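You operate a simulated robot arm through the tools that you are given. There is no shell and no other tool.

The job below is to be done with a simulated robot arm. You get a single attempt, and the scene is never put back.

## Task
Prime the oil cartridge and give the vent knob a large dose.
Fine: lock the cartridge first; turn the knob under the nozzle for one stroke, turn the plate back, knob in the kit tray's knob cell.

It is judged by the outcome, as a careful person would: the job done as asked, and still so three seconds after it is handed in. It fails if anything else is knocked over, pushed out of place, dropped, spilled or broken.

## Robot
A 7-joint arm with a fingered hand, fixed in place. Base frame: the origin is at the foot of the arm, x ahead of it, y to its left, z up; the work surface is at about z = 80. Readings come in cm, rad, newtons and seconds.
With the tool pointing down near the work surface it reaches from about 22 to 76 cm from the base axis. Its first joint turns from -2.897 to 2.897 rad. Payload 4 kg.
Tool frame: the origin (TCP) lies between the finger pads and is the grasp point; the fingertips stand 2.8 cm ahead of it; z points along the fingers, y is the line along which they close. The gripper opens to 16.8 cm. The gripper's body begins 7.9 cm behind the TCP. The gripper is a hand of 4 fingers: y runs from the thumb to the fingers, the wrist lies at [0, 0, -24.9] in the tool frame, and closing takes about 1.5 s.
Orientation is told as [roll, pitch, yaw] about the base's x, y, z axes, in that order, counted from this pose: with the fingers straight down and closing along the base's y, the tool's x points along the base's -x, its y along +y and its z along -z.

## Interface
- The arm moves only by the tool step_arm. Its argument "motion" is a list that holds one entry, the list of rows, each a list of 6 numbers: the shift along the tool's x, y, z in units of 40 mm (1.0 is 40 mm), then the turn, a rotation vector about the tool's x, y, z in units of 8 degrees (1.0 is 8 degrees). In form: [[[tx, ty, tz, ax, ay, az], ...]]. A call has 1 to 20 rows; each row shifts and turns the commanded pose from where the row before left it, along the tool's axes as they then stand. "fingers" is the opening in per cent of the stroke, from 0 (shut) to 100 (fully open), set as the call begins (left out, the last holds). A call with a number of a shift or a turn outside -1 to 1 is refused whole. Each row takes 0.2 s and may step no farther than 5 cm and 0.15 rad from the row before; otherwise, or with a gripper value out of range, the whole call is refused. Where a pose cannot be reached the arm comes as near as it can. A force on the tool above 90 N (or 10 N above the force at the start of the call, whichever is more), or a blocked arm, ends the call early, and 0.2 s more pass. Each finger travels about 15.3 cm/s and halts on what it meets, pressing with about 25 N; the grip force reading is that of the motor and also rises with nothing between the fingers. The clock runs only during rows and for 0.2 s after the last one: add rows that do not move to give the fingers time. The reply holds the time, the measured pose of the TCP, the force on the tool along the base axes, the opening and the grip force, in the units named above and with some noise, with the torque about the TCP (base axes, N m) and any sound that the robot's microphone picked up, and new pictures: "views" is both (left out), scene, wrist or none.
- Cameras (640 x 400 px; columns grow to the right, rows downward): "scene" is fixed at [4.98, 49.83, 144.47]; the picture's right is [-0.38, -0.93, 0.00], its down [-0.75, 0.30, -0.59] and it looks along [0.55, -0.22, -0.81] (base axes); focal length 214 px, centre (320, 200). "wrist" rides on the gripper at [6, -6, -11] in the tool frame; the picture's right is [0.71, 0.71, 0.00], its down [-0.56, 0.56, -0.61] and it looks along [-0.43, 0.43, 0.79] (tool axes); focal length 265 px, centre (320, 200). There is no depth. A picture from a camera that has moved, and an enlarged one, comes with that camera's place and axes in the base frame and with its lens.
- lift_body(by): slides the trunk up (or, below 0, down) by that many cm; the arm rides with it, the base frame stays. It gives what a move gives, with no picture.
- finger_targets(finger1, finger2, finger3, thumb_bend): sets how far each is bent, from 0 (flat) to 1 (curled in); at 0.3 the hand is open as for a grip, at 0.7 the pads meet at the TCP. One left out holds its place. A second passes; each finger stops where it meets its share of the squeeze, and holds until it gets a number again. A gripper value or a shape takes the hand back. It gives what a move gives, with no picture; readings hold the bend of each and the force on the fingers (four entries, about 0 where the hand has none), thumb and palm.
- preshape(shape): the hand has 4 fingers and takes this shape, open, in about a second: jaw (thumb against the fingers, like two jaws); tri (thumb and two fingers); tip (a fingertip pinch); poke (one finger out to press); point (the index stretched); flat (the hand flat); cup (the hand cupped); fist (a fist). The gripper value then closes the fingers along that shape, each until it touches; the sizes above hold for jaw. It gives what a move gives, with no picture.
- close_up(camera, box): a new picture of the part [left, top, right, bottom] of that camera's present view, enlarged. The clock stands still meanwhile.
- close_job(): hands the job in; it is judged then, once.

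Places have to be worked out from the pictures, the camera data and where the tool is seen. Open the gripper and draw the arm clear of the work before you hand the job in, unless the task says otherwise.

The tools are called after "Call:" as name(argument=value, ...) on one line, values as JSON. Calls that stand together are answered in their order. step_arm: Moves the arm, as the interface text tells. Its arguments: {"type":"object","properties":{"motion":{"type":"array","items":{"type":"array","items":{"type":"array","items":{"type":"number"}}}},"fingers":{"type":"number"},"views":{"type":"string","enum":["both","scene","wrist","none"]}},"required":["motion"]} The other tools are called the same way: lift_body (by) slides the trunk up or down; preshape (shape) gives the hand a shape; finger_targets (finger1, finger2, finger3, thumb_bend) moves the fingers one by one; close_up (camera, box) takes an enlarged picture of a part of a camera's view; close_job () hands the job in.

At the start:

```text
t: 0.0
tool_pos: [31.1, 27.74, 121.43]
tool_rot: [0.001, 0.0, 0.0]
force: [-0.1, 0.0, 0.0]
torque: [0.01, -0.01, -0.03]
finger_gap: 16.79
grasp_force: 0.1
shape: jaw
bend: [0.3, 0.3, 0.3, 0.3]
finger forces: [0.0, 0.0, 0.0, 0.0, 0.0, 0.0]
trunk travel left (down, up): [-53.7, 5.3]
```

scene: 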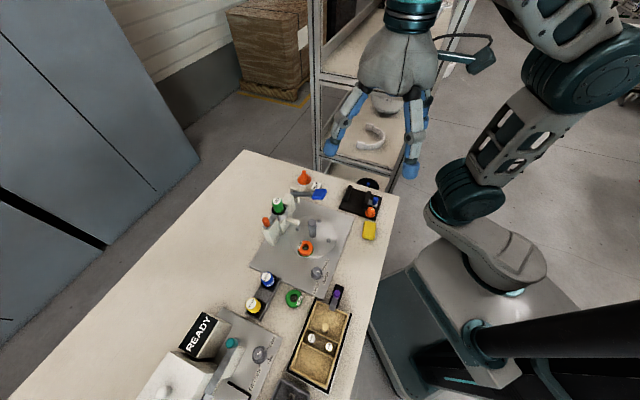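
wrist: 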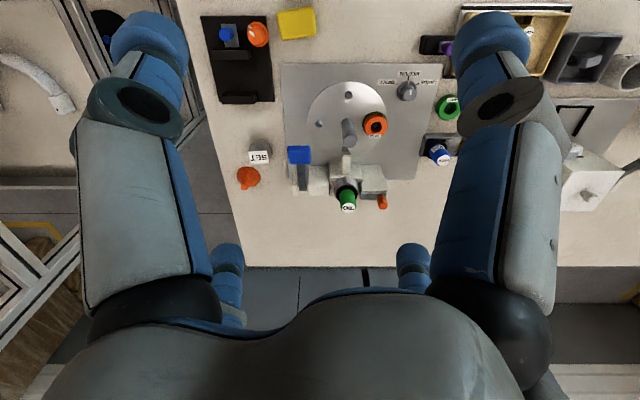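

I start by looking closely at the work area in both cameras before moving anything.

Call:
close_up(camera="scene", box=[230, 160, 410, 290])

Call:
close_up(camera="scene", box=[140, 270, 360, 400])

Call:
close_up(camera="wrist", box=[190, 0, 460, 220])

Call:
close_up(camera="wrist", box=[400, 0, 640, 220])

```text
3.08 times, centred on (320, 225) of scene
camera zoom: at [4.98, 49.83, 144.47], right [-0.38, -0.93, 0.0], down [-0.75, 0.3, -0.59], along [0.55, -0.22, -0.81], focal length 660 px, centre (320, 123)
```

zoom: 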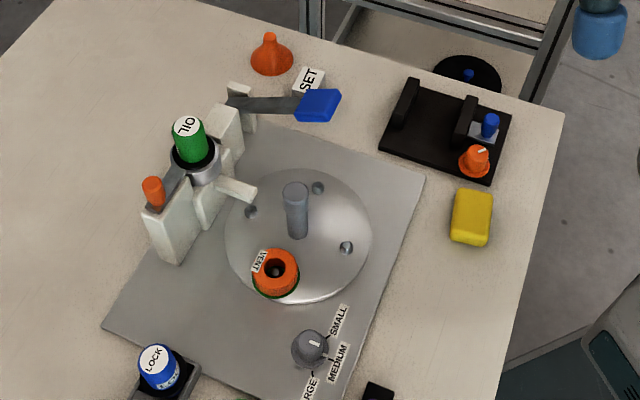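

```text
2.91 times, centred on (250, 335) of scene
camera zoom: at [4.98, 49.83, 144.47], right [-0.38, -0.93, 0.0], down [-0.75, 0.3, -0.59], along [0.55, -0.22, -0.81], focal length 624 px, centre (524, -193)
```

zoom: 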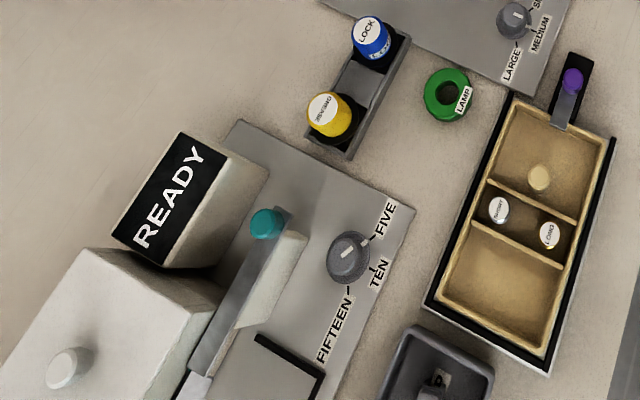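

```text
1.82 times, centred on (325, 110) of wrist
camera zoom: at [25.11, 21.87, 132.5], right [-0.71, 0.71, 0.0], down [0.56, 0.56, 0.61], along [0.43, 0.43, -0.79], focal length 483 px, centre (311, 364)
```

zoom: 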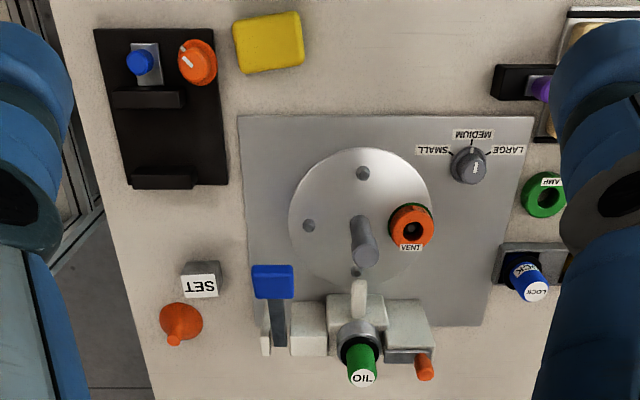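

```text
1.82 times, centred on (520, 110) of wrist
camera zoom: at [25.11, 21.87, 132.5], right [-0.71, 0.71, 0.0], down [0.56, 0.56, 0.61], along [0.43, 0.43, -0.79], focal length 483 px, centre (-44, 364)
```

zoom: 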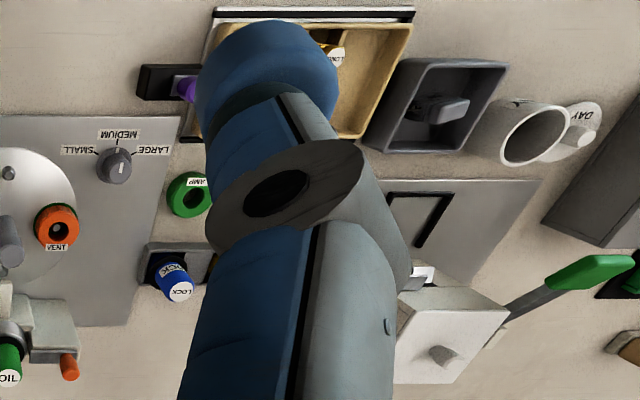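

The dispenser (OIL cartridge, orange lock lever, blue lever, dose dial) is left of the arm, kit tray further right. I zoom tighter on the details.

Call:
close_up(camera="scene", box=[255, 165, 335, 215])

Call:
close_up(camera="scene", box=[255, 205, 335, 255])

Call:
close_up(camera="scene", box=[285, 250, 365, 300])

Call:
close_up(camera="scene", box=[280, 290, 380, 400])

Call:
close_up(camera="wrist", box=[270, 120, 410, 220])

Call:
close_up(camera="wrist", box=[370, 60, 450, 110])

Call:
close_up(camera="scene", box=[330, 165, 410, 245])

```text
8.00 times, centred on (295, 190) of scene
camera zoom: at [4.98, 49.83, 144.47], right [-0.38, -0.93, 0.0], down [-0.75, 0.3, -0.59], along [0.55, -0.22, -0.81], focal length 1716 px, centre (520, 280)
```

zoom: 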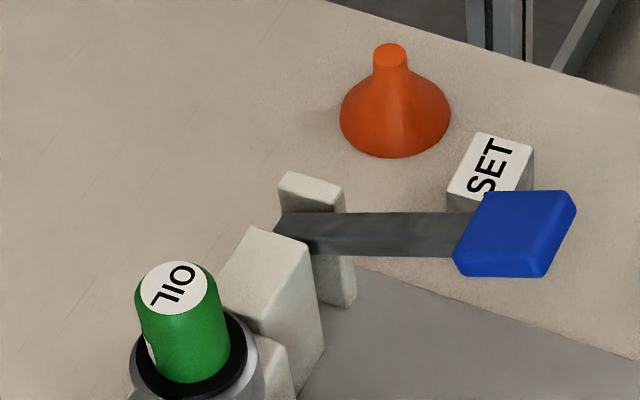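

```text
8.00 times, centred on (295, 230) of scene
camera zoom: at [4.98, 49.83, 144.47], right [-0.38, -0.93, 0.0], down [-0.75, 0.3, -0.59], along [0.55, -0.22, -0.81], focal length 1716 px, centre (520, -40)
```

zoom: 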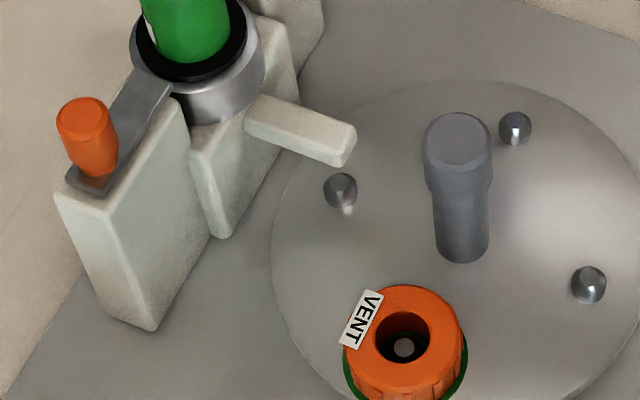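

```text
8.00 times, centred on (325, 275) of scene
camera zoom: at [4.98, 49.83, 144.47], right [-0.38, -0.93, 0.0], down [-0.75, 0.3, -0.59], along [0.55, -0.22, -0.81], focal length 1716 px, centre (280, -400)
```

zoom: 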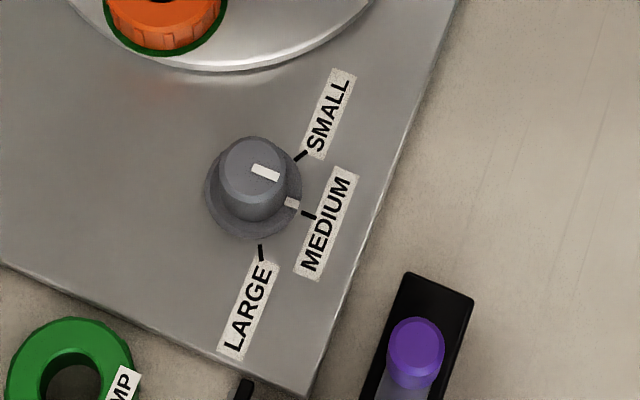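

```text
3.64 times, centred on (330, 345) of scene
camera zoom: at [4.98, 49.83, 144.47], right [-0.38, -0.93, 0.0], down [-0.75, 0.3, -0.59], along [0.55, -0.22, -0.81], focal length 780 px, centre (284, -327)
```

zoom: 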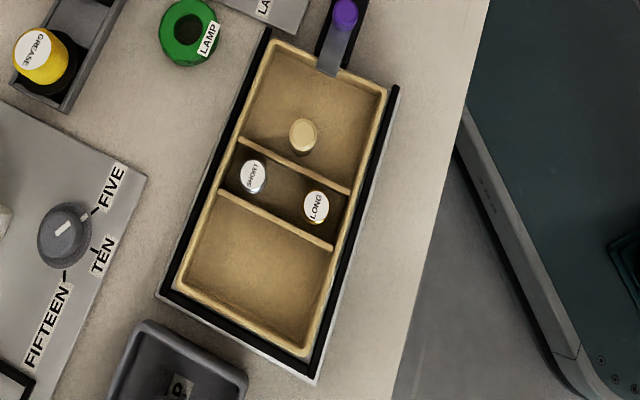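

```text
4.00 times, centred on (340, 170) of wrist
camera zoom: at [25.11, 21.87, 132.5], right [-0.71, 0.71, 0.0], down [0.56, 0.56, 0.61], along [0.43, 0.43, -0.79], focal length 1062 px, centre (240, 320)
```

zoom: 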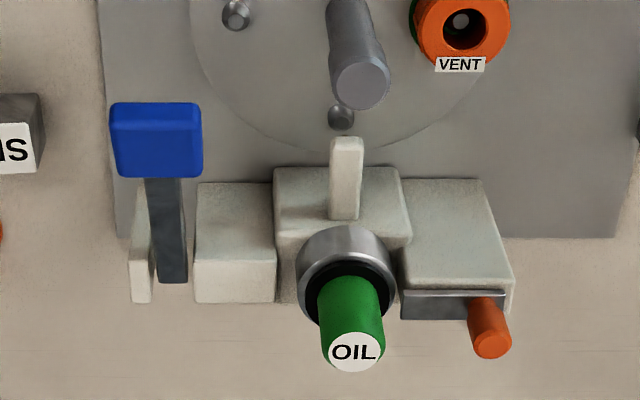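

```text
8.00 times, centred on (410, 85) of wrist
camera zoom: at [25.11, 21.87, 132.5], right [-0.71, 0.71, 0.0], down [0.56, 0.56, 0.61], along [0.43, 0.43, -0.79], focal length 2123 px, centre (-400, 1120)
```

zoom: 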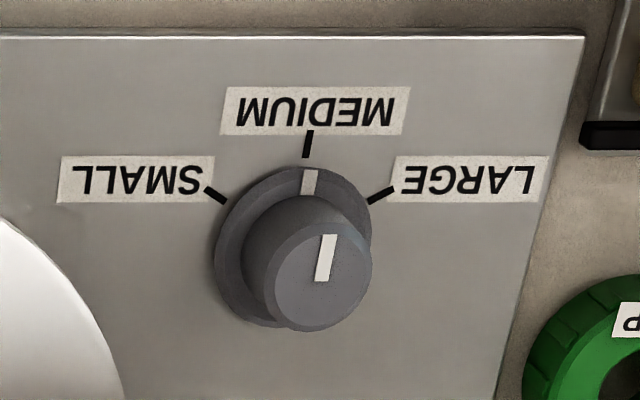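

```text
5.00 times, centred on (370, 205) of scene
camera zoom: at [4.98, 49.83, 144.47], right [-0.38, -0.93, 0.0], down [-0.75, 0.3, -0.59], along [0.55, -0.22, -0.81], focal length 1072 px, centre (70, 175)
```

zoom: 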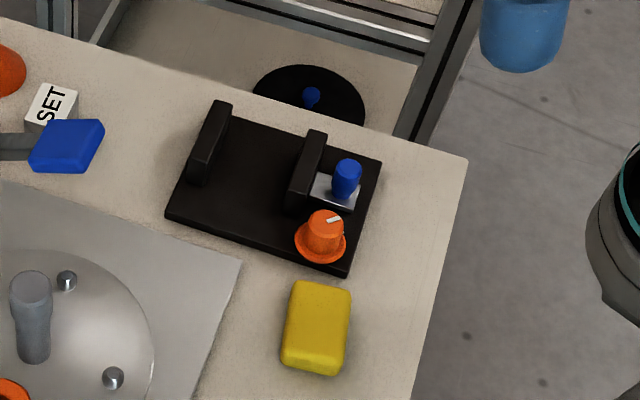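

The geometry is triangulating well: disk centre ≈ (35, 39.6), knob ≈ (31.5, 43.5), cartridge top ≈ (43.9, 47.8, 93.9), orange lock tip ≈ (38.9, 52.2, 93.8), blue paddle ≈ (42.9, 34.6, 91.8). I lower the hand a bit in clear air to get a closer wrist view.

Call:
step_arm(motion=[[[0.305, 0.115, 0.82, 0, 0, 0], [0.305, 0.115, 0.82, 0, 0, 0], [0.305, 0.115, 0.82, 0, 0, 0], [0.305, 0.115, 0.82, 0, 0, 0], [0.305, 0.115, 0.82, 0, 0, 0]]], views="both")

```text
t: 1.2
tool_pos: [25.04, 30.28, 104.99]
tool_rot: [0.001, 0.001, 0.003]
force: [-0.4, 0.7, 0.4]
torque: [0.03, 0.01, -0.01]
finger_gap: 16.78
grasp_force: 0.1
shape: jaw
bend: [0.3, 0.3, 0.3, 0.3]
finger forces: [0.0, 0.0, 0.1, 0.1, 0.0, 0.0]
trunk travel left (down, up): [-53.7, 5.3]
camera wrist: at [19.05, 24.22, 116.1], right [-0.71, 0.71, 0.0], down [0.56, 0.56, 0.61], along [0.43, 0.43, -0.79], focal length 265 px, centre (320, 200)
```

scene: 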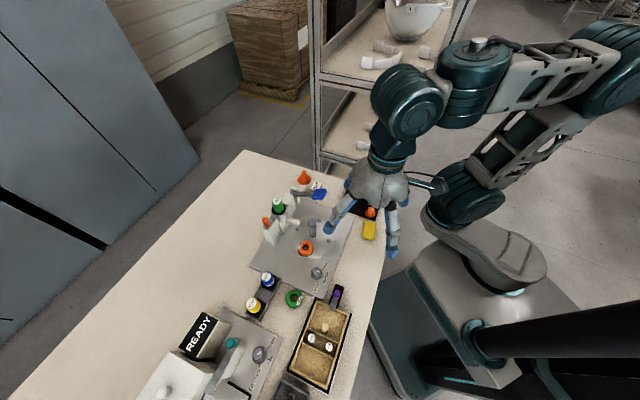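
wrist: 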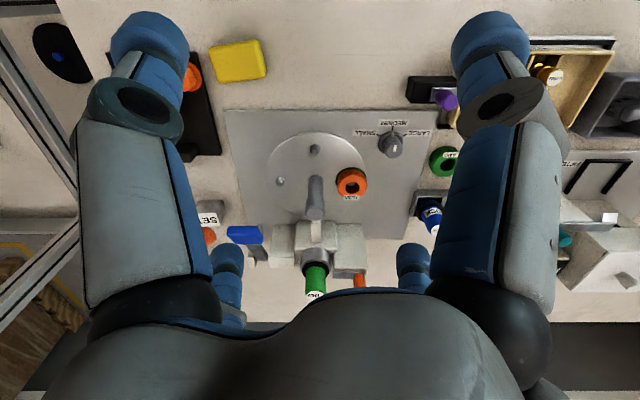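

The view is clear of the fingers in the middle; I enlarge the dispenser head and dial.

Call:
close_up(camera="wrist", box=[240, 200, 400, 300])

Call:
close_up(camera="wrist", box=[220, 100, 470, 250])

```text
4.00 times, centred on (320, 250) of wrist
camera zoom: at [19.05, 24.22, 116.1], right [-0.71, 0.71, 0.0], down [0.56, 0.56, 0.61], along [0.43, 0.43, -0.79], focal length 1062 px, centre (320, 0)
```

zoom: 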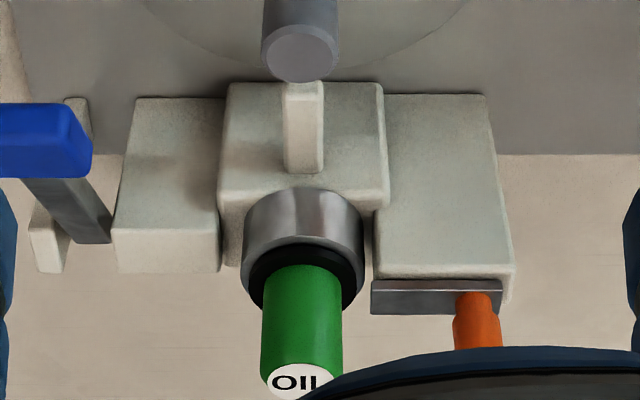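

```text
2.56 times, centred on (345, 175) of wrist
camera zoom: at [19.05, 24.22, 116.1], right [-0.71, 0.71, 0.0], down [0.56, 0.56, 0.61], along [0.43, 0.43, -0.79], focal length 679 px, centre (256, 264)
```

zoom: 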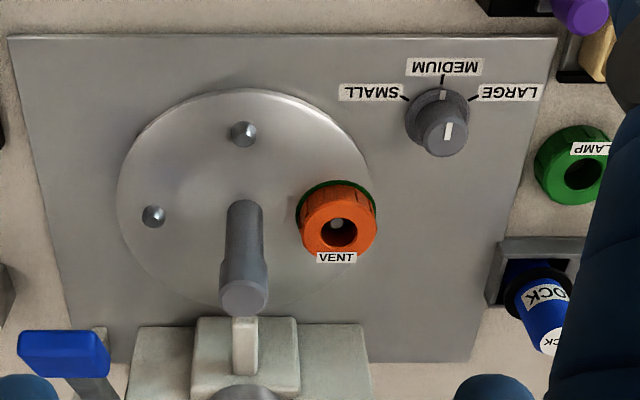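

The lock bar lies along the top rear edge of the right-hand block. I want a view from the left side, so I yaw the hand -90° and move to about (31, 58, 106), staying above everything.

Call:
step_arm(motion=[[[0, 0, -0.1, 0, 0, 0.9375], [0, 0, -0.1, 0, 0, 0.9375], [0, 0, 0, 0, 0, 0.9375], [0, 0, 0, 0, 0, 0.9375], [0, 0, 0, 0, 0, 0.9375], [0, 0, 0, 0, 0, 0.9375], [0, 0, 0, 0, 0, 0.9375], [0, 0, 0, 0, 0, 0.9375], [0, 0, 0, 0, 0, 0.9375], [0, 0, 0, 0, 0, 0.9375], [0, 0, 0, 0, 0, 0.9375], [0, 0, 0, 0, 0, 0.9375], [0.9, 0.19, 0, 0, 0, 0], [0.9, 0.19, 0, 0, 0, 0], [0.9, 0.19, 0, 0, 0, 0], [0.9, 0.19, 0, 0, 0, 0], [0.9, 0.19, 0, 0, 0, 0], [0.9, 0.19, 0, 0, 0, 0], [0.9, 0.19, 0, 0, 0, 0], [0.7, 0.17, 0, 0, 0, 0]]], views="both")

```text
t: 5.4
tool_pos: [30.99, 58.39, 105.68]
tool_rot: [-0.001, -0.001, -1.573]
force: [0.1, -0.7, 0.8]
torque: [0.0, 0.04, -0.02]
finger_gap: 16.8
grasp_force: 0.1
shape: jaw
bend: [0.3, 0.3, 0.3, 0.3]
finger forces: [0.0, 0.1, 0.0, 0.0, 0.0, 0.0]
trunk travel left (down, up): [-53.7, 5.3]
camera wrist: at [25.01, 64.43, 116.87], right [0.71, 0.71, 0.0], down [0.56, -0.56, 0.62], along [0.43, -0.44, -0.79], focal length 265 px, centre (320, 200)
```

scene: 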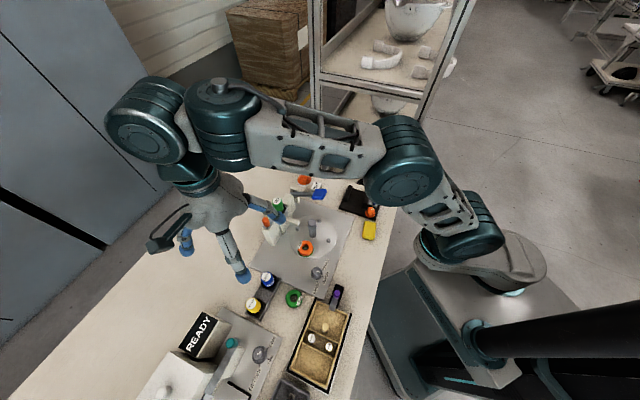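
wrist: 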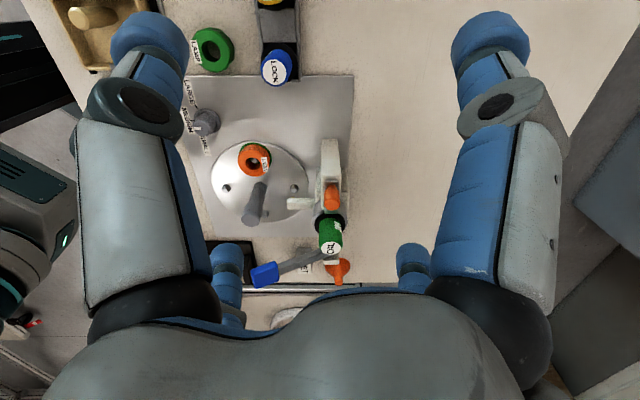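

Good side view of the head. I enlarge the head, the lock lever and the nozzle.

Call:
close_up(camera="wrist", box=[240, 120, 400, 220])

Call:
close_up(camera="wrist", box=[230, 200, 390, 300])

Call:
close_up(camera="wrist", box=[180, 60, 340, 220])

Call:
close_up(camera="scene", box=[270, 290, 370, 400])

```text
4.00 times, centred on (320, 170) of wrist
camera zoom: at [25.01, 64.43, 116.87], right [0.71, 0.71, 0.0], down [0.56, -0.56, 0.62], along [0.43, -0.44, -0.79], focal length 1062 px, centre (320, 320)
```

zoom: 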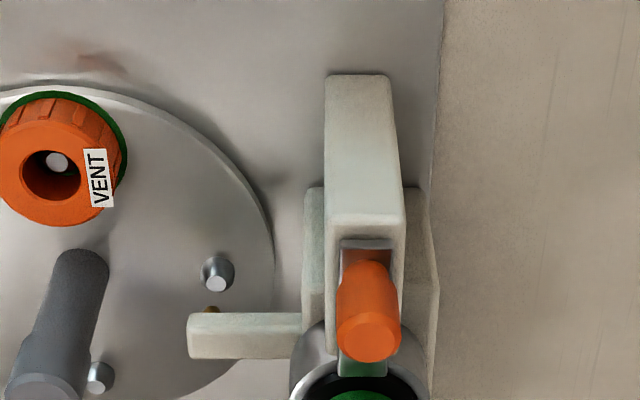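

```text
4.00 times, centred on (310, 250) of wrist
camera zoom: at [25.01, 64.43, 116.87], right [0.71, 0.71, 0.0], down [0.56, -0.56, 0.62], along [0.43, -0.44, -0.79], focal length 1062 px, centre (360, 0)
```

zoom: 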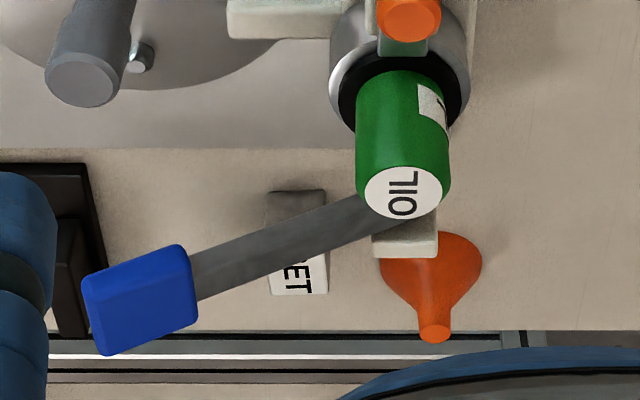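

```text
2.50 times, centred on (260, 140) of wrist
camera zoom: at [25.01, 64.43, 116.87], right [0.71, 0.71, 0.0], down [0.56, -0.56, 0.62], along [0.43, -0.44, -0.79], focal length 664 px, centre (470, 350)
```

zoom: 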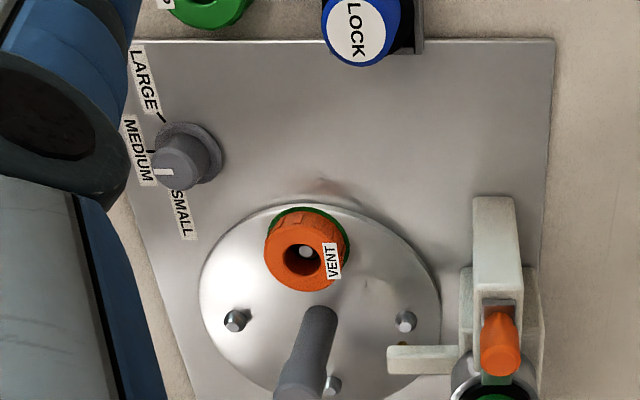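

```text
3.64 times, centred on (320, 345) of scene
camera zoom: at [4.98, 49.83, 144.47], right [-0.38, -0.93, 0.0], down [-0.75, 0.3, -0.59], along [0.55, -0.22, -0.81], focal length 780 px, centre (320, -327)
```

zoom: 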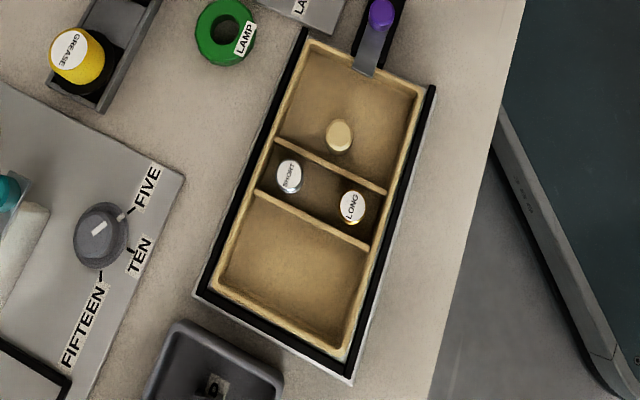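

The bar with the orange handle sits on top of the left slab, radial to the cartridge. I move closer above it (still over the 94 cm tops) to see how it pivots.

Call:
step_arm(motion=[[[-0.533, 0.667, 0.558, 0, 0, 0], [-0.533, 0.667, 0.558, 0, 0, 0], [-0.533, 0.667, 0.558, 0, 0, 0]]], views="both")

Call:
close_up(camera="wrist", box=[220, 100, 420, 260])

```text
t: 6.2
tool_pos: [39.21, 51.93, 99.12]
tool_rot: [0.0, 0.0, -1.57]
force: [-0.2, -0.5, -0.3]
torque: [0.05, -0.02, 0.0]
finger_gap: 16.77
grasp_force: 0.0
shape: jaw
bend: [0.3, 0.3, 0.3, 0.3]
finger forces: [0.1, 0.0, 0.0, 0.0, 0.1, 0.0]
trunk travel left (down, up): [-53.7, 5.3]
camera wrist: at [33.24, 57.96, 110.18], right [0.71, 0.71, 0.0], down [0.56, -0.56, 0.61], along [0.43, -0.43, -0.79], focal length 265 px, centre (320, 200)
```

scene: 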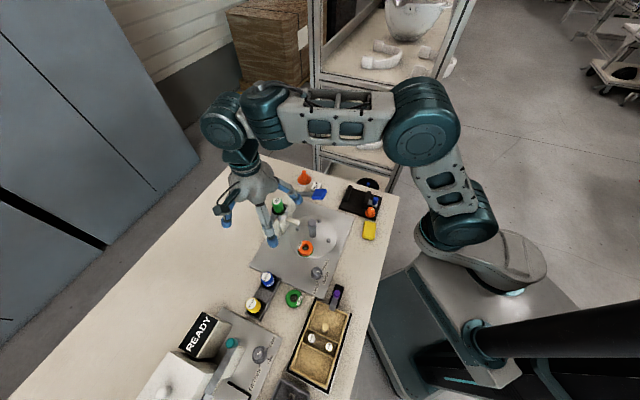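
wrist: 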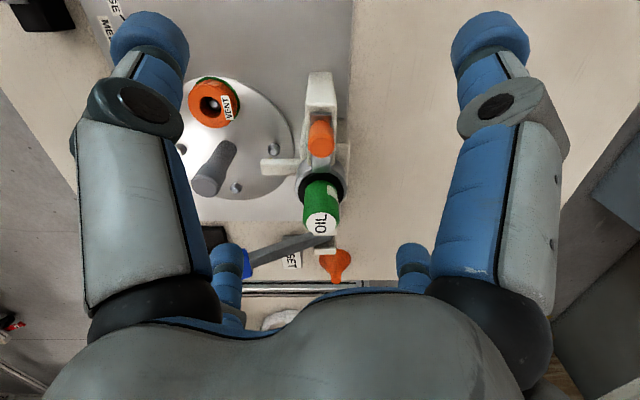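

```text
2.50 times, centred on (320, 180) of wrist
camera zoom: at [33.24, 57.96, 110.18], right [0.71, 0.71, 0.0], down [0.56, -0.56, 0.61], along [0.43, -0.43, -0.79], focal length 664 px, centre (320, 250)
```

zoom: 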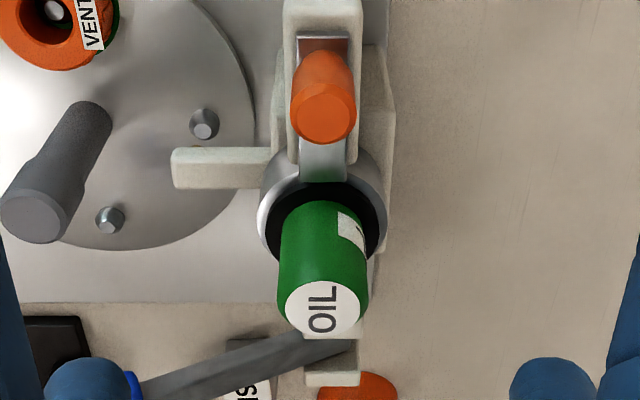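

The bar's inner end reaches the metal collar at the black flange. I check the same area from the scene camera and tighter in the wrist camera.

Call:
close_up(camera="wrist", box=[280, 100, 360, 190])

Call:
close_up(camera="scene", box=[250, 190, 320, 250])

```text
4.44 times, centred on (320, 145) of wrist
camera zoom: at [33.24, 57.96, 110.18], right [0.71, 0.71, 0.0], down [0.56, -0.56, 0.61], along [0.43, -0.43, -0.79], focal length 1180 px, centre (320, 444)
```

zoom: 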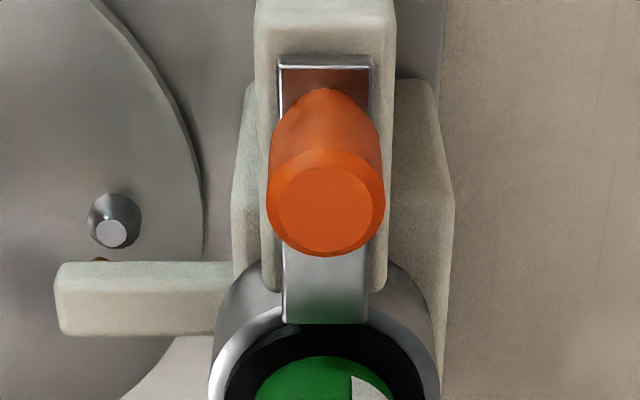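

```text
6.67 times, centred on (285, 220) of scene
camera zoom: at [4.98, 49.83, 144.47], right [-0.38, -0.93, 0.0], down [-0.75, 0.3, -0.59], along [0.55, -0.22, -0.81], focal length 1430 px, centre (553, 67)
```

zoom: 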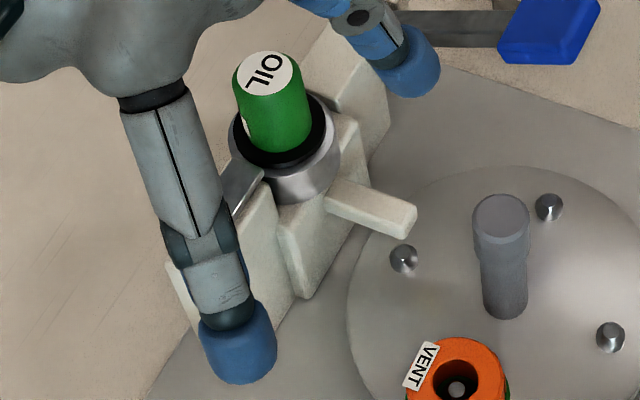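

It looks like a slide bolt: a flat bar on top of the slab with its end at the cartridge flange, handle now at the outer (open) end. I raise the hand and try the "poke" shape to see which finger sticks out.

Call:
step_arm(motion=[[[0.5, -0.5, -0.7, 0, 0, 0], [0.5, -0.5, -0.7, 0, 0, 0], [0, 0, -0.8, 0, 0, 0]]], views="none")

Call:
preshape(shape="poke")

Call:
step_arm(motion=[[[0, 0, 0, 0, 0, 0]]], views="both")

```text
t: 7.0
tool_pos: [34.92, 55.82, 107.86]
tool_rot: [0.0, -0.001, -1.57]
force: [-0.2, 0.0, 0.5]
torque: [-0.03, -0.04, 0.01]
finger_gap: 16.79
grasp_force: 0.0
shape: jaw
bend: [0.3, 0.3, 0.3, 0.3]
finger forces: [0.0, 0.0, 0.0, 0.0, 0.0, 0.0]
trunk travel left (down, up): [-53.7, 5.3]
```

```text
t: 7.9
tool_pos: [35.04, 55.85, 107.81]
tool_rot: [0.001, 0.001, -1.571]
force: [-0.3, 0.0, 0.6]
torque: [0.0, 0.01, 0.0]
finger_gap: 0.0
grasp_force: 0.1
shape: poke
bend: [1.0, 1.0, 1.0, 0.7]
finger forces: [0.0, 0.0, 0.0, 0.0, 0.0, 0.0]
trunk travel left (down, up): [-53.7, 5.3]
```

```text
t: 8.3
tool_pos: [35.1, 55.81, 107.84]
tool_rot: [0.0, 0.001, -1.572]
force: [-0.3, 0.0, -0.5]
torque: [0.04, -0.01, -0.03]
finger_gap: 0.0
grasp_force: 0.0
shape: poke
bend: [1.0, 1.0, 1.0, 0.7]
finger forces: [0.1, 0.0, 0.1, 0.0, 0.0, 0.0]
trunk travel left (down, up): [-53.7, 5.3]
camera wrist: at [29.05, 61.94, 118.95], right [0.71, 0.71, 0.0], down [0.56, -0.56, 0.61], along [0.43, -0.43, -0.79], focal length 265 px, centre (320, 200)
```

scene: 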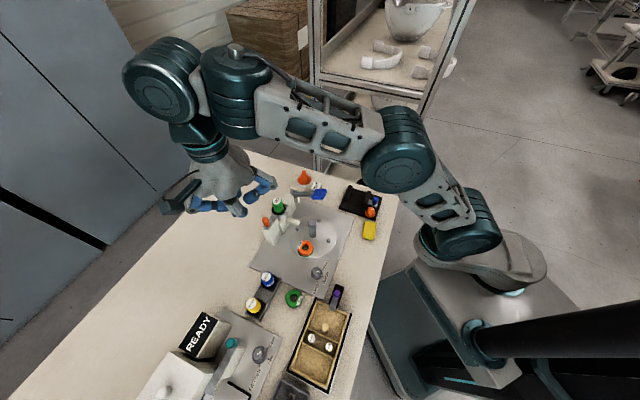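
wrist: 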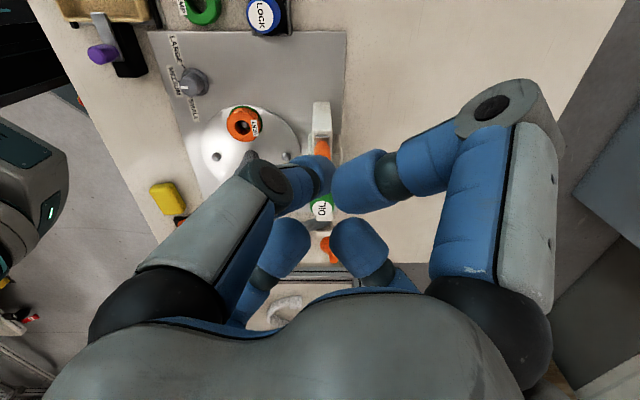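

In "poke" the thumb tip lies at the TCP centre with the other fingers curled round it. A fully closed jaw will be stiffer for pushing, so I go back to jaw and close it here in the clear.

Call:
preshape(shape="jaw")

Call:
step_arm(motion=[[[0, 0, 0, 0, 0, 0], [0, 0, 0, 0, 0, 0], [0, 0, 0, 0, 0, 0], [0, 0, 0, 0, 0, 0], [0, 0, 0, 0, 0, 0], [0, 0, 0, 0, 0, 0], [0, 0, 0, 0, 0, 0]]], fingers=0, views="both")

Call:
close_up(camera="scene", box=[150, 140, 330, 260])

```text
t: 9.2
tool_pos: [35.02, 55.8, 107.83]
tool_rot: [0.0, -0.001, -1.568]
force: [0.6, -0.2, 0.9]
torque: [-0.01, 0.0, 0.02]
finger_gap: 16.77
grasp_force: 0.1
shape: jaw
bend: [0.3, 0.3, 0.3, 0.3]
finger forces: [0.1, 0.0, 0.0, 0.1, 0.0, 0.0]
trunk travel left (down, up): [-53.7, 5.3]
```

```text
t: 10.8
tool_pos: [35.02, 55.93, 107.93]
tool_rot: [0.001, 0.001, -1.571]
force: [0.6, 0.3, 0.0]
torque: [0.01, 0.02, -0.02]
finger_gap: 0.0
grasp_force: 24.7
shape: jaw
bend: [0.7, 0.7, 0.7, 0.7]
finger forces: [0.0, 0.0, 0.0, 0.0, 0.0, 0.0]
trunk travel left (down, up): [-53.7, 5.3]
camera wrist: at [29.05, 61.94, 118.94], right [0.71, 0.71, 0.0], down [0.56, -0.56, 0.61], along [0.43, -0.43, -0.79], focal length 265 px, centre (320, 200)
```

scene: 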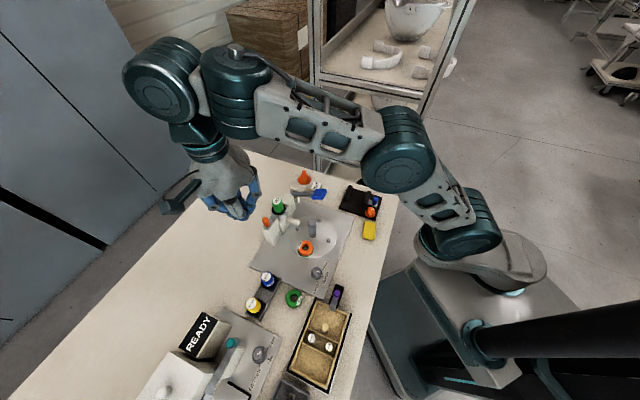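
wrist: 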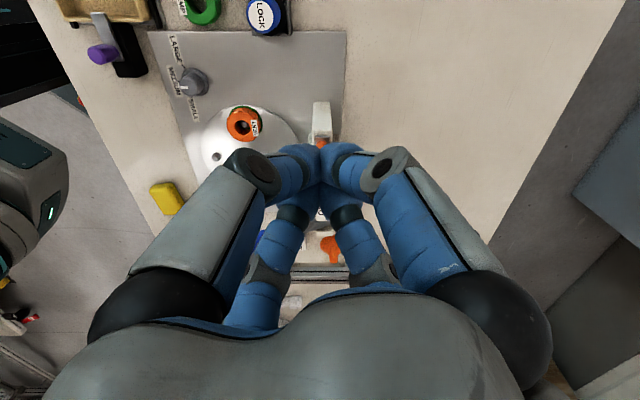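

```text
3.33 times, centred on (240, 200) of scene
camera zoom: at [4.98, 49.83, 144.47], right [-0.38, -0.93, 0.0], down [-0.75, 0.3, -0.59], along [0.55, -0.22, -0.81], focal length 715 px, centre (587, 200)
```

zoom: 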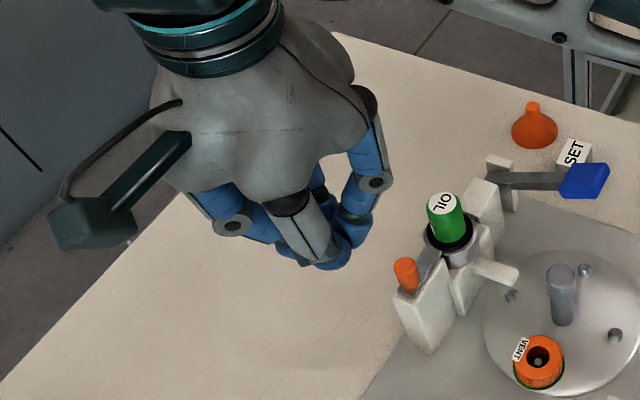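

The closed fingertips form a compact point at the TCP, and I'm already about 5 cm outward of the handle along the slide direction. I lower to TCP z ≈ 94 (tips ≈ 91.2, bar top ≈ 90, handle top ≈ 93.8) and check.

Call:
step_arm(motion=[[[0, 0, 0.87, 0, 0, 0], [0, 0, 0.87, 0, 0, 0], [0, 0, 0.87, 0, 0, 0], [0, 0, 0.86, 0, 0, 0]]], views="both")

Call:
close_up(camera="scene", box=[220, 170, 340, 250])

Call:
close_up(camera="wrist", box=[240, 80, 400, 240])

```text
t: 11.8
tool_pos: [35.04, 55.84, 93.97]
tool_rot: [0.001, -0.001, -1.572]
force: [0.5, 0.1, 0.1]
torque: [-0.03, -0.01, 0.01]
finger_gap: 0.0
grasp_force: 25.1
shape: jaw
bend: [0.7, 0.7, 0.7, 0.7]
finger forces: [0.0, 0.1, 0.0, 0.0, 0.0, 0.0]
trunk travel left (down, up): [-53.7, 5.3]
camera wrist: at [29.12, 61.89, 105.07], right [0.71, 0.71, 0.0], down [0.56, -0.56, 0.61], along [0.43, -0.43, -0.79], focal length 265 px, centre (320, 200)
```

scene: 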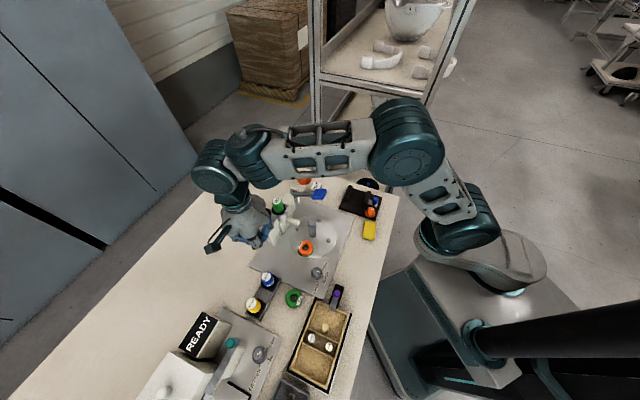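
wrist: 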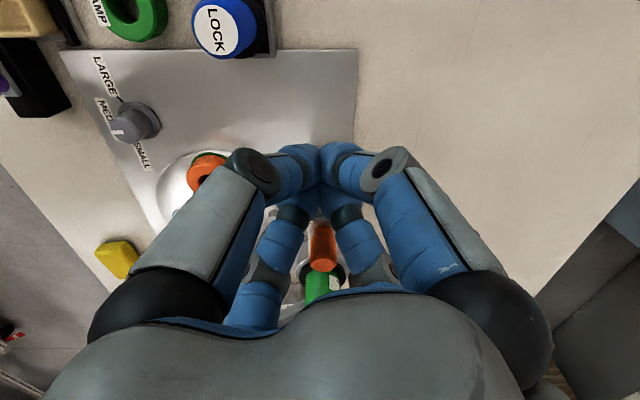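

```text
5.00 times, centred on (280, 210) of scene
camera zoom: at [4.98, 49.83, 144.47], right [-0.38, -0.93, 0.0], down [-0.75, 0.3, -0.59], along [0.55, -0.22, -0.81], focal length 1072 px, centre (520, 150)
```

zoom: 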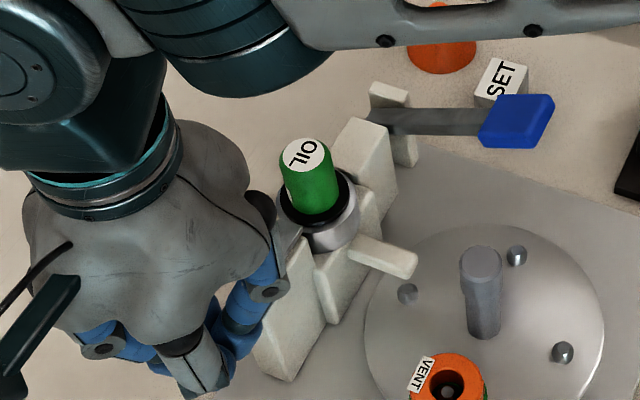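

```text
2.50 times, centred on (320, 160) of wrist
camera zoom: at [29.12, 61.89, 105.07], right [0.71, 0.71, 0.0], down [0.56, -0.56, 0.61], along [0.43, -0.43, -0.79], focal length 664 px, centre (320, 300)
```

zoom: 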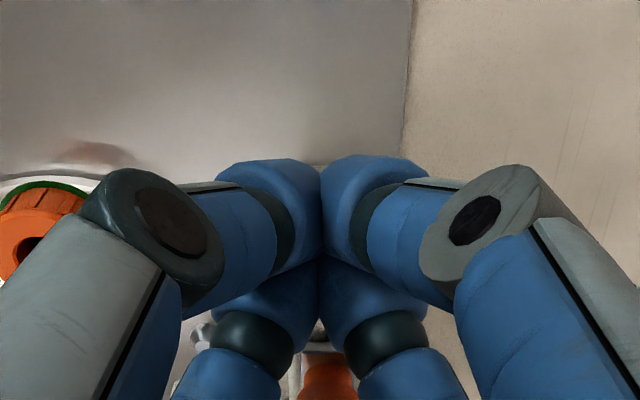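

The orange handle sits right in the V between two closed fingers, no contact yet. I push slowly toward the cartridge along (0.73, -0.68).

Call:
step_arm(motion=[[[-0.085, 0.091, 0, 0, 0, 0], [-0.085, 0.091, 0, 0, 0, 0], [-0.085, 0.091, 0, 0, 0, 0], [-0.085, 0.091, 0, 0, 0, 0], [-0.085, 0.091, 0, 0, 0, 0], [-0.085, 0.091, 0, 0, 0, 0], [-0.085, 0.091, 0, 0, 0, 0]]], views="wrist")

Call:
close_up(camera="wrist", box=[240, 160, 400, 300])

```text
t: 13.4
tool_pos: [37.56, 53.39, 94.02]
tool_rot: [-0.002, -0.001, -1.57]
force: [0.0, 2.0, -1.1]
torque: [-0.03, 0.02, 0.04]
finger_gap: 0.0
grasp_force: 24.6
shape: jaw
bend: [0.7, 0.7, 0.7, 0.7]
finger forces: [0.0, 1.1, 0.0, 0.1, 0.1, 0.1]
trunk travel left (down, up): [-53.7, 5.3]
camera wrist: at [31.51, 59.52, 105.14], right [0.71, 0.71, 0.0], down [0.56, -0.56, 0.61], along [0.43, -0.43, -0.79], focal length 265 px, centre (320, 200)
```

wrist: 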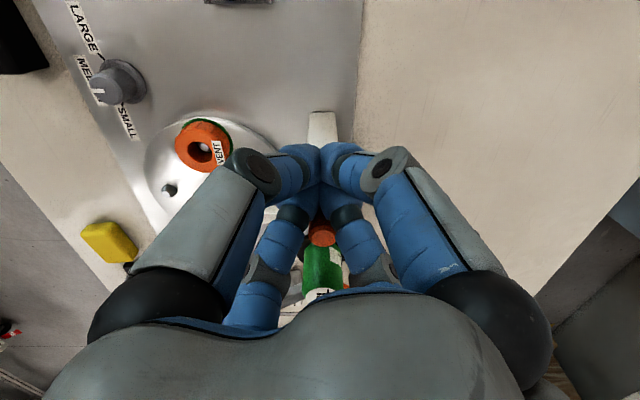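

```text
2.86 times, centred on (320, 230) of wrist
camera zoom: at [31.51, 59.52, 105.14], right [0.71, 0.71, 0.0], down [0.56, -0.56, 0.61], along [0.43, -0.43, -0.79], focal length 758 px, centre (320, 114)
```

zoom: 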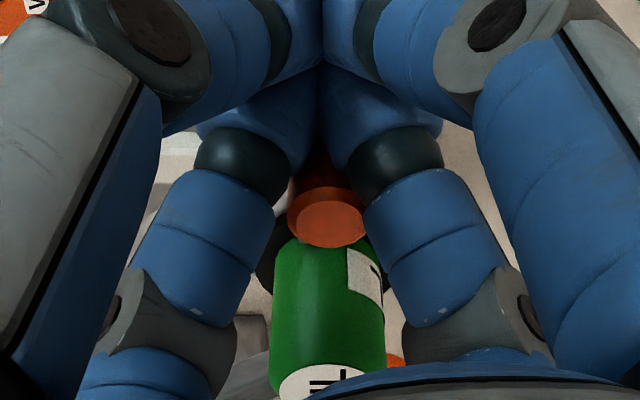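

Contact just started (finger 2 reads 1 N). I continue the push slowly and watch the force.

Call:
step_arm(motion=[[[-0.068, 0.073, 0, 0, 0, 0], [-0.068, 0.073, 0, 0, 0, 0], [-0.068, 0.073, 0, 0, 0, 0], [-0.068, 0.073, 0, 0, 0, 0]]], views="wrist")

Call:
close_up(camera="wrist", box=[240, 160, 400, 300])

Call:
close_up(camera="scene", box=[230, 180, 330, 250])

```text
t: 14.4
tool_pos: [37.94, 53.06, 94.07]
tool_rot: [0.004, 0.003, -1.552]
force: [-25.7, 31.8, 6.0]
torque: [0.38, 0.53, 0.17]
finger_gap: 0.0
grasp_force: 25.1
shape: jaw
bend: [0.7, 0.7, 0.7, 0.7]
finger forces: [0.0, 16.0, 0.6, 0.0, 0.0, 0.0]
trunk travel left (down, up): [-53.7, 5.3]
camera wrist: at [31.77, 59.0, 105.17], right [0.69, 0.72, 0.0], down [0.56, -0.55, 0.61], along [0.44, -0.42, -0.79], focal length 265 px, centre (320, 200)
```

wrist: 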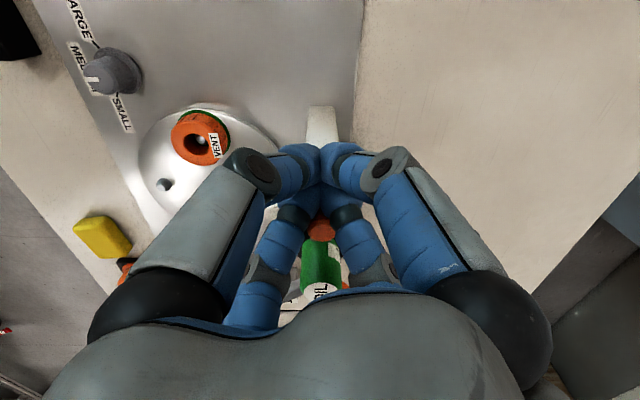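

```text
2.86 times, centred on (320, 230) of wrist
camera zoom: at [31.77, 59.0, 105.17], right [0.69, 0.72, 0.0], down [0.56, -0.55, 0.61], along [0.44, -0.42, -0.79], focal length 758 px, centre (320, 114)
```

zoom: 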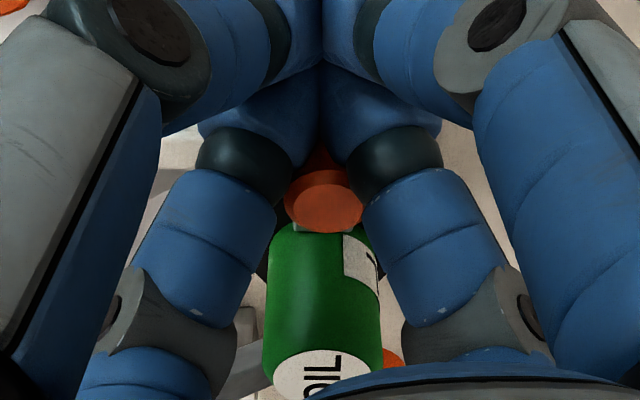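

```text
5.71 times, centred on (280, 215) of scene
camera zoom: at [4.98, 49.83, 144.47], right [-0.38, -0.93, 0.0], down [-0.75, 0.3, -0.59], along [0.55, -0.22, -0.81], focal length 1226 px, centre (549, 114)
```

zoom: 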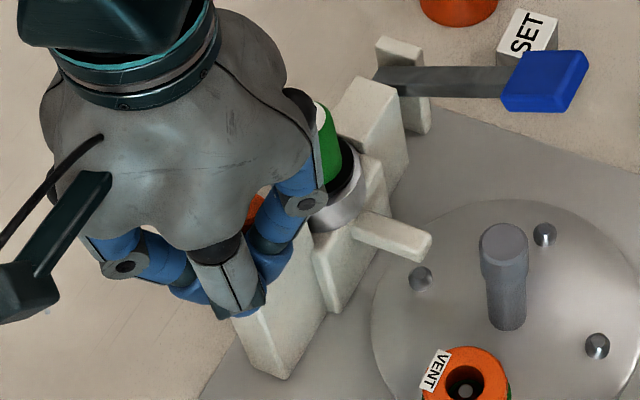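

The handle resists 40 N radially without moving, so it is not a bolt that slides inward. I back off and raise to look at it again without occlusion.

Call:
step_arm(motion=[[[0.3, -0.3, 0, 0, 0, 0], [0.4, -0.4, 0, 0, 0, 0], [0.3, -0.3, -0.5, 0, 0, 0], [0, 0, -0.9, 0, 0, 0], [0, 0, -0.9, 0, 0, 0]]], views="both")

Call:
close_up(camera="scene", box=[250, 190, 320, 240])

Call:
close_up(camera="wrist", box=[240, 160, 400, 300])

```text
t: 15.6
tool_pos: [34.73, 56.22, 103.26]
tool_rot: [0.0, -0.003, -1.573]
force: [-0.4, 0.1, -0.4]
torque: [0.01, 0.01, 0.04]
finger_gap: 0.01
grasp_force: 25.3
shape: jaw
bend: [0.7, 0.7, 0.7, 0.7]
finger forces: [0.1, 0.0, 0.0, 0.1, 0.0, 0.0]
trunk travel left (down, up): [-53.7, 5.3]
camera wrist: at [28.75, 62.42, 114.38], right [0.71, 0.71, 0.0], down [0.56, -0.56, 0.61], along [0.43, -0.44, -0.79], focal length 265 px, centre (320, 200)
```

scene: 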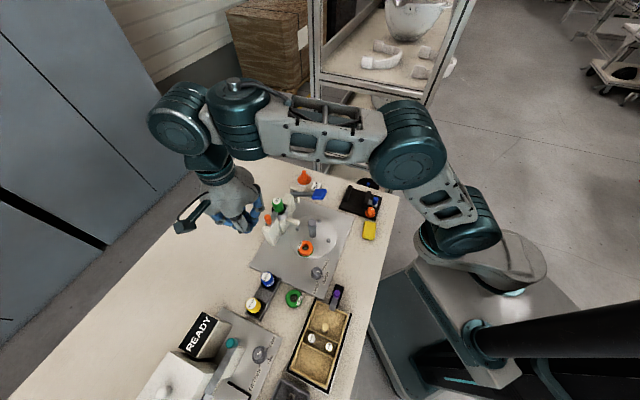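
wrist: 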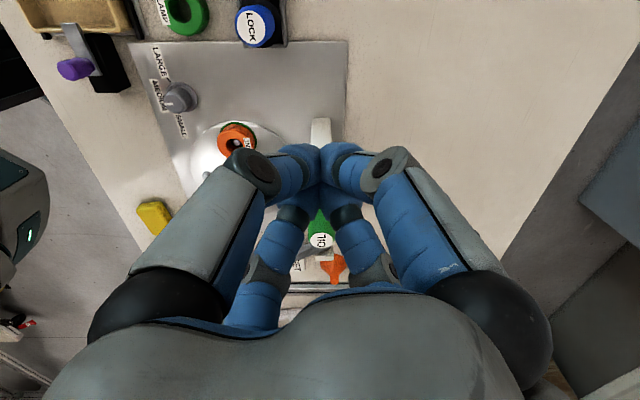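

```text
8.00 times, centred on (285, 215) of scene
camera zoom: at [4.98, 49.83, 144.47], right [-0.38, -0.93, 0.0], down [-0.75, 0.3, -0.59], along [0.55, -0.22, -0.81], focal length 1716 px, centre (600, 80)
```

zoom: 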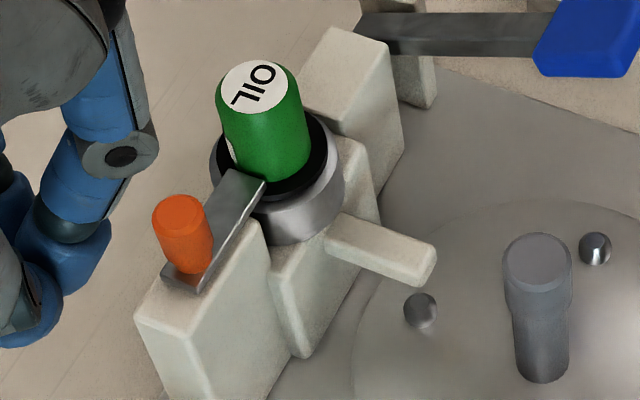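

```text
2.86 times, centred on (320, 230) of wrist
camera zoom: at [28.75, 62.42, 114.38], right [0.71, 0.71, 0.0], down [0.56, -0.56, 0.61], along [0.43, -0.44, -0.79], focal length 758 px, centre (320, 114)
```

zoom: 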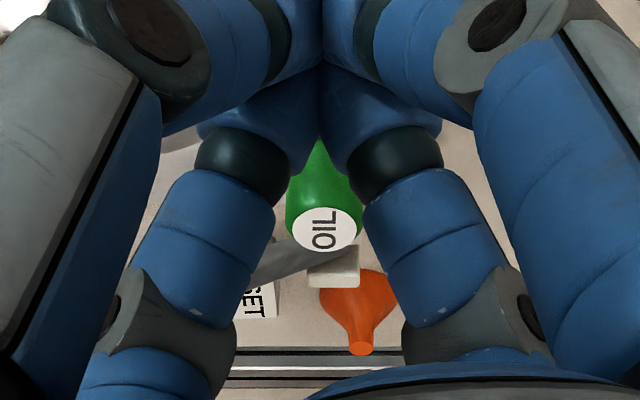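

The bolt did slide: in the scene view the handle moved about 1 cm inward and the bar end now overlaps the black flange up to the green cartridge. I open the hand and view it from the same place as before to compare.

Call:
step_arm(motion=[[[0, 0, 0, 0, 0, 0], [-0.35, 0.37, 0.3, 0, 0, 0], [-0.35, 0.37, 0.3, 0, 0, 0], [-0.37, 0.38, 0.42, 0, 0, 0], [0, 0, 0, 0, 0, 0]]], fingers=100, views="wrist")

Call:
close_up(camera="wrist", box=[280, 100, 360, 190])

```text
t: 16.8
tool_pos: [39.05, 52.22, 99.06]
tool_rot: [0.0, 0.001, -1.569]
force: [0.1, 0.4, 0.4]
torque: [-0.03, 0.01, 0.01]
finger_gap: 16.81
grasp_force: 0.2
shape: jaw
bend: [0.3, 0.3, 0.3, 0.3]
finger forces: [0.1, 0.0, 0.0, 0.0, 0.0, 0.0]
trunk travel left (down, up): [-53.7, 5.3]
camera wrist: at [33.23, 58.2, 110.23], right [0.71, 0.71, 0.0], down [0.56, -0.56, 0.61], along [0.43, -0.43, -0.79], focal length 265 px, centre (320, 200)
```

wrist: 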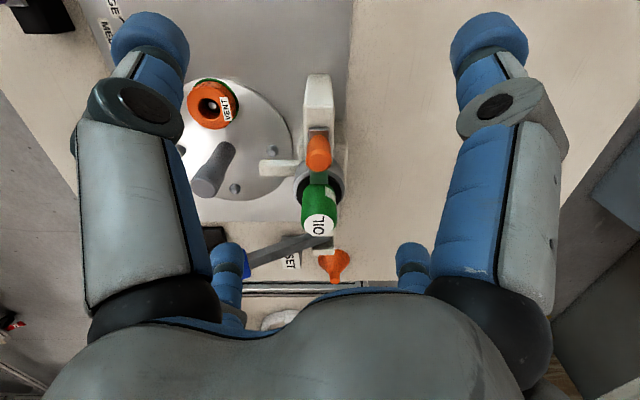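

```text
4.44 times, centred on (320, 145) of wrist
camera zoom: at [33.23, 58.2, 110.23], right [0.71, 0.71, 0.0], down [0.56, -0.56, 0.61], along [0.43, -0.43, -0.79], focal length 1180 px, centre (320, 444)
```

zoom: 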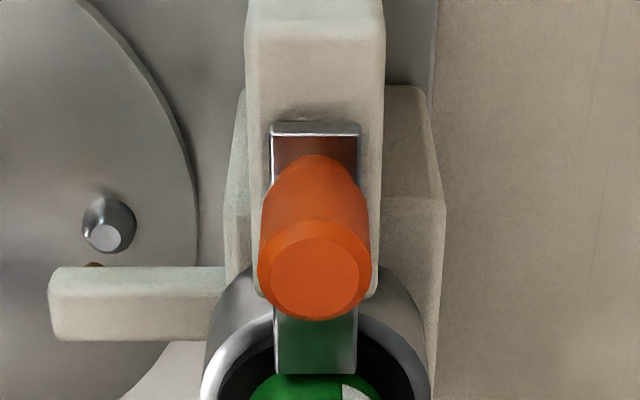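

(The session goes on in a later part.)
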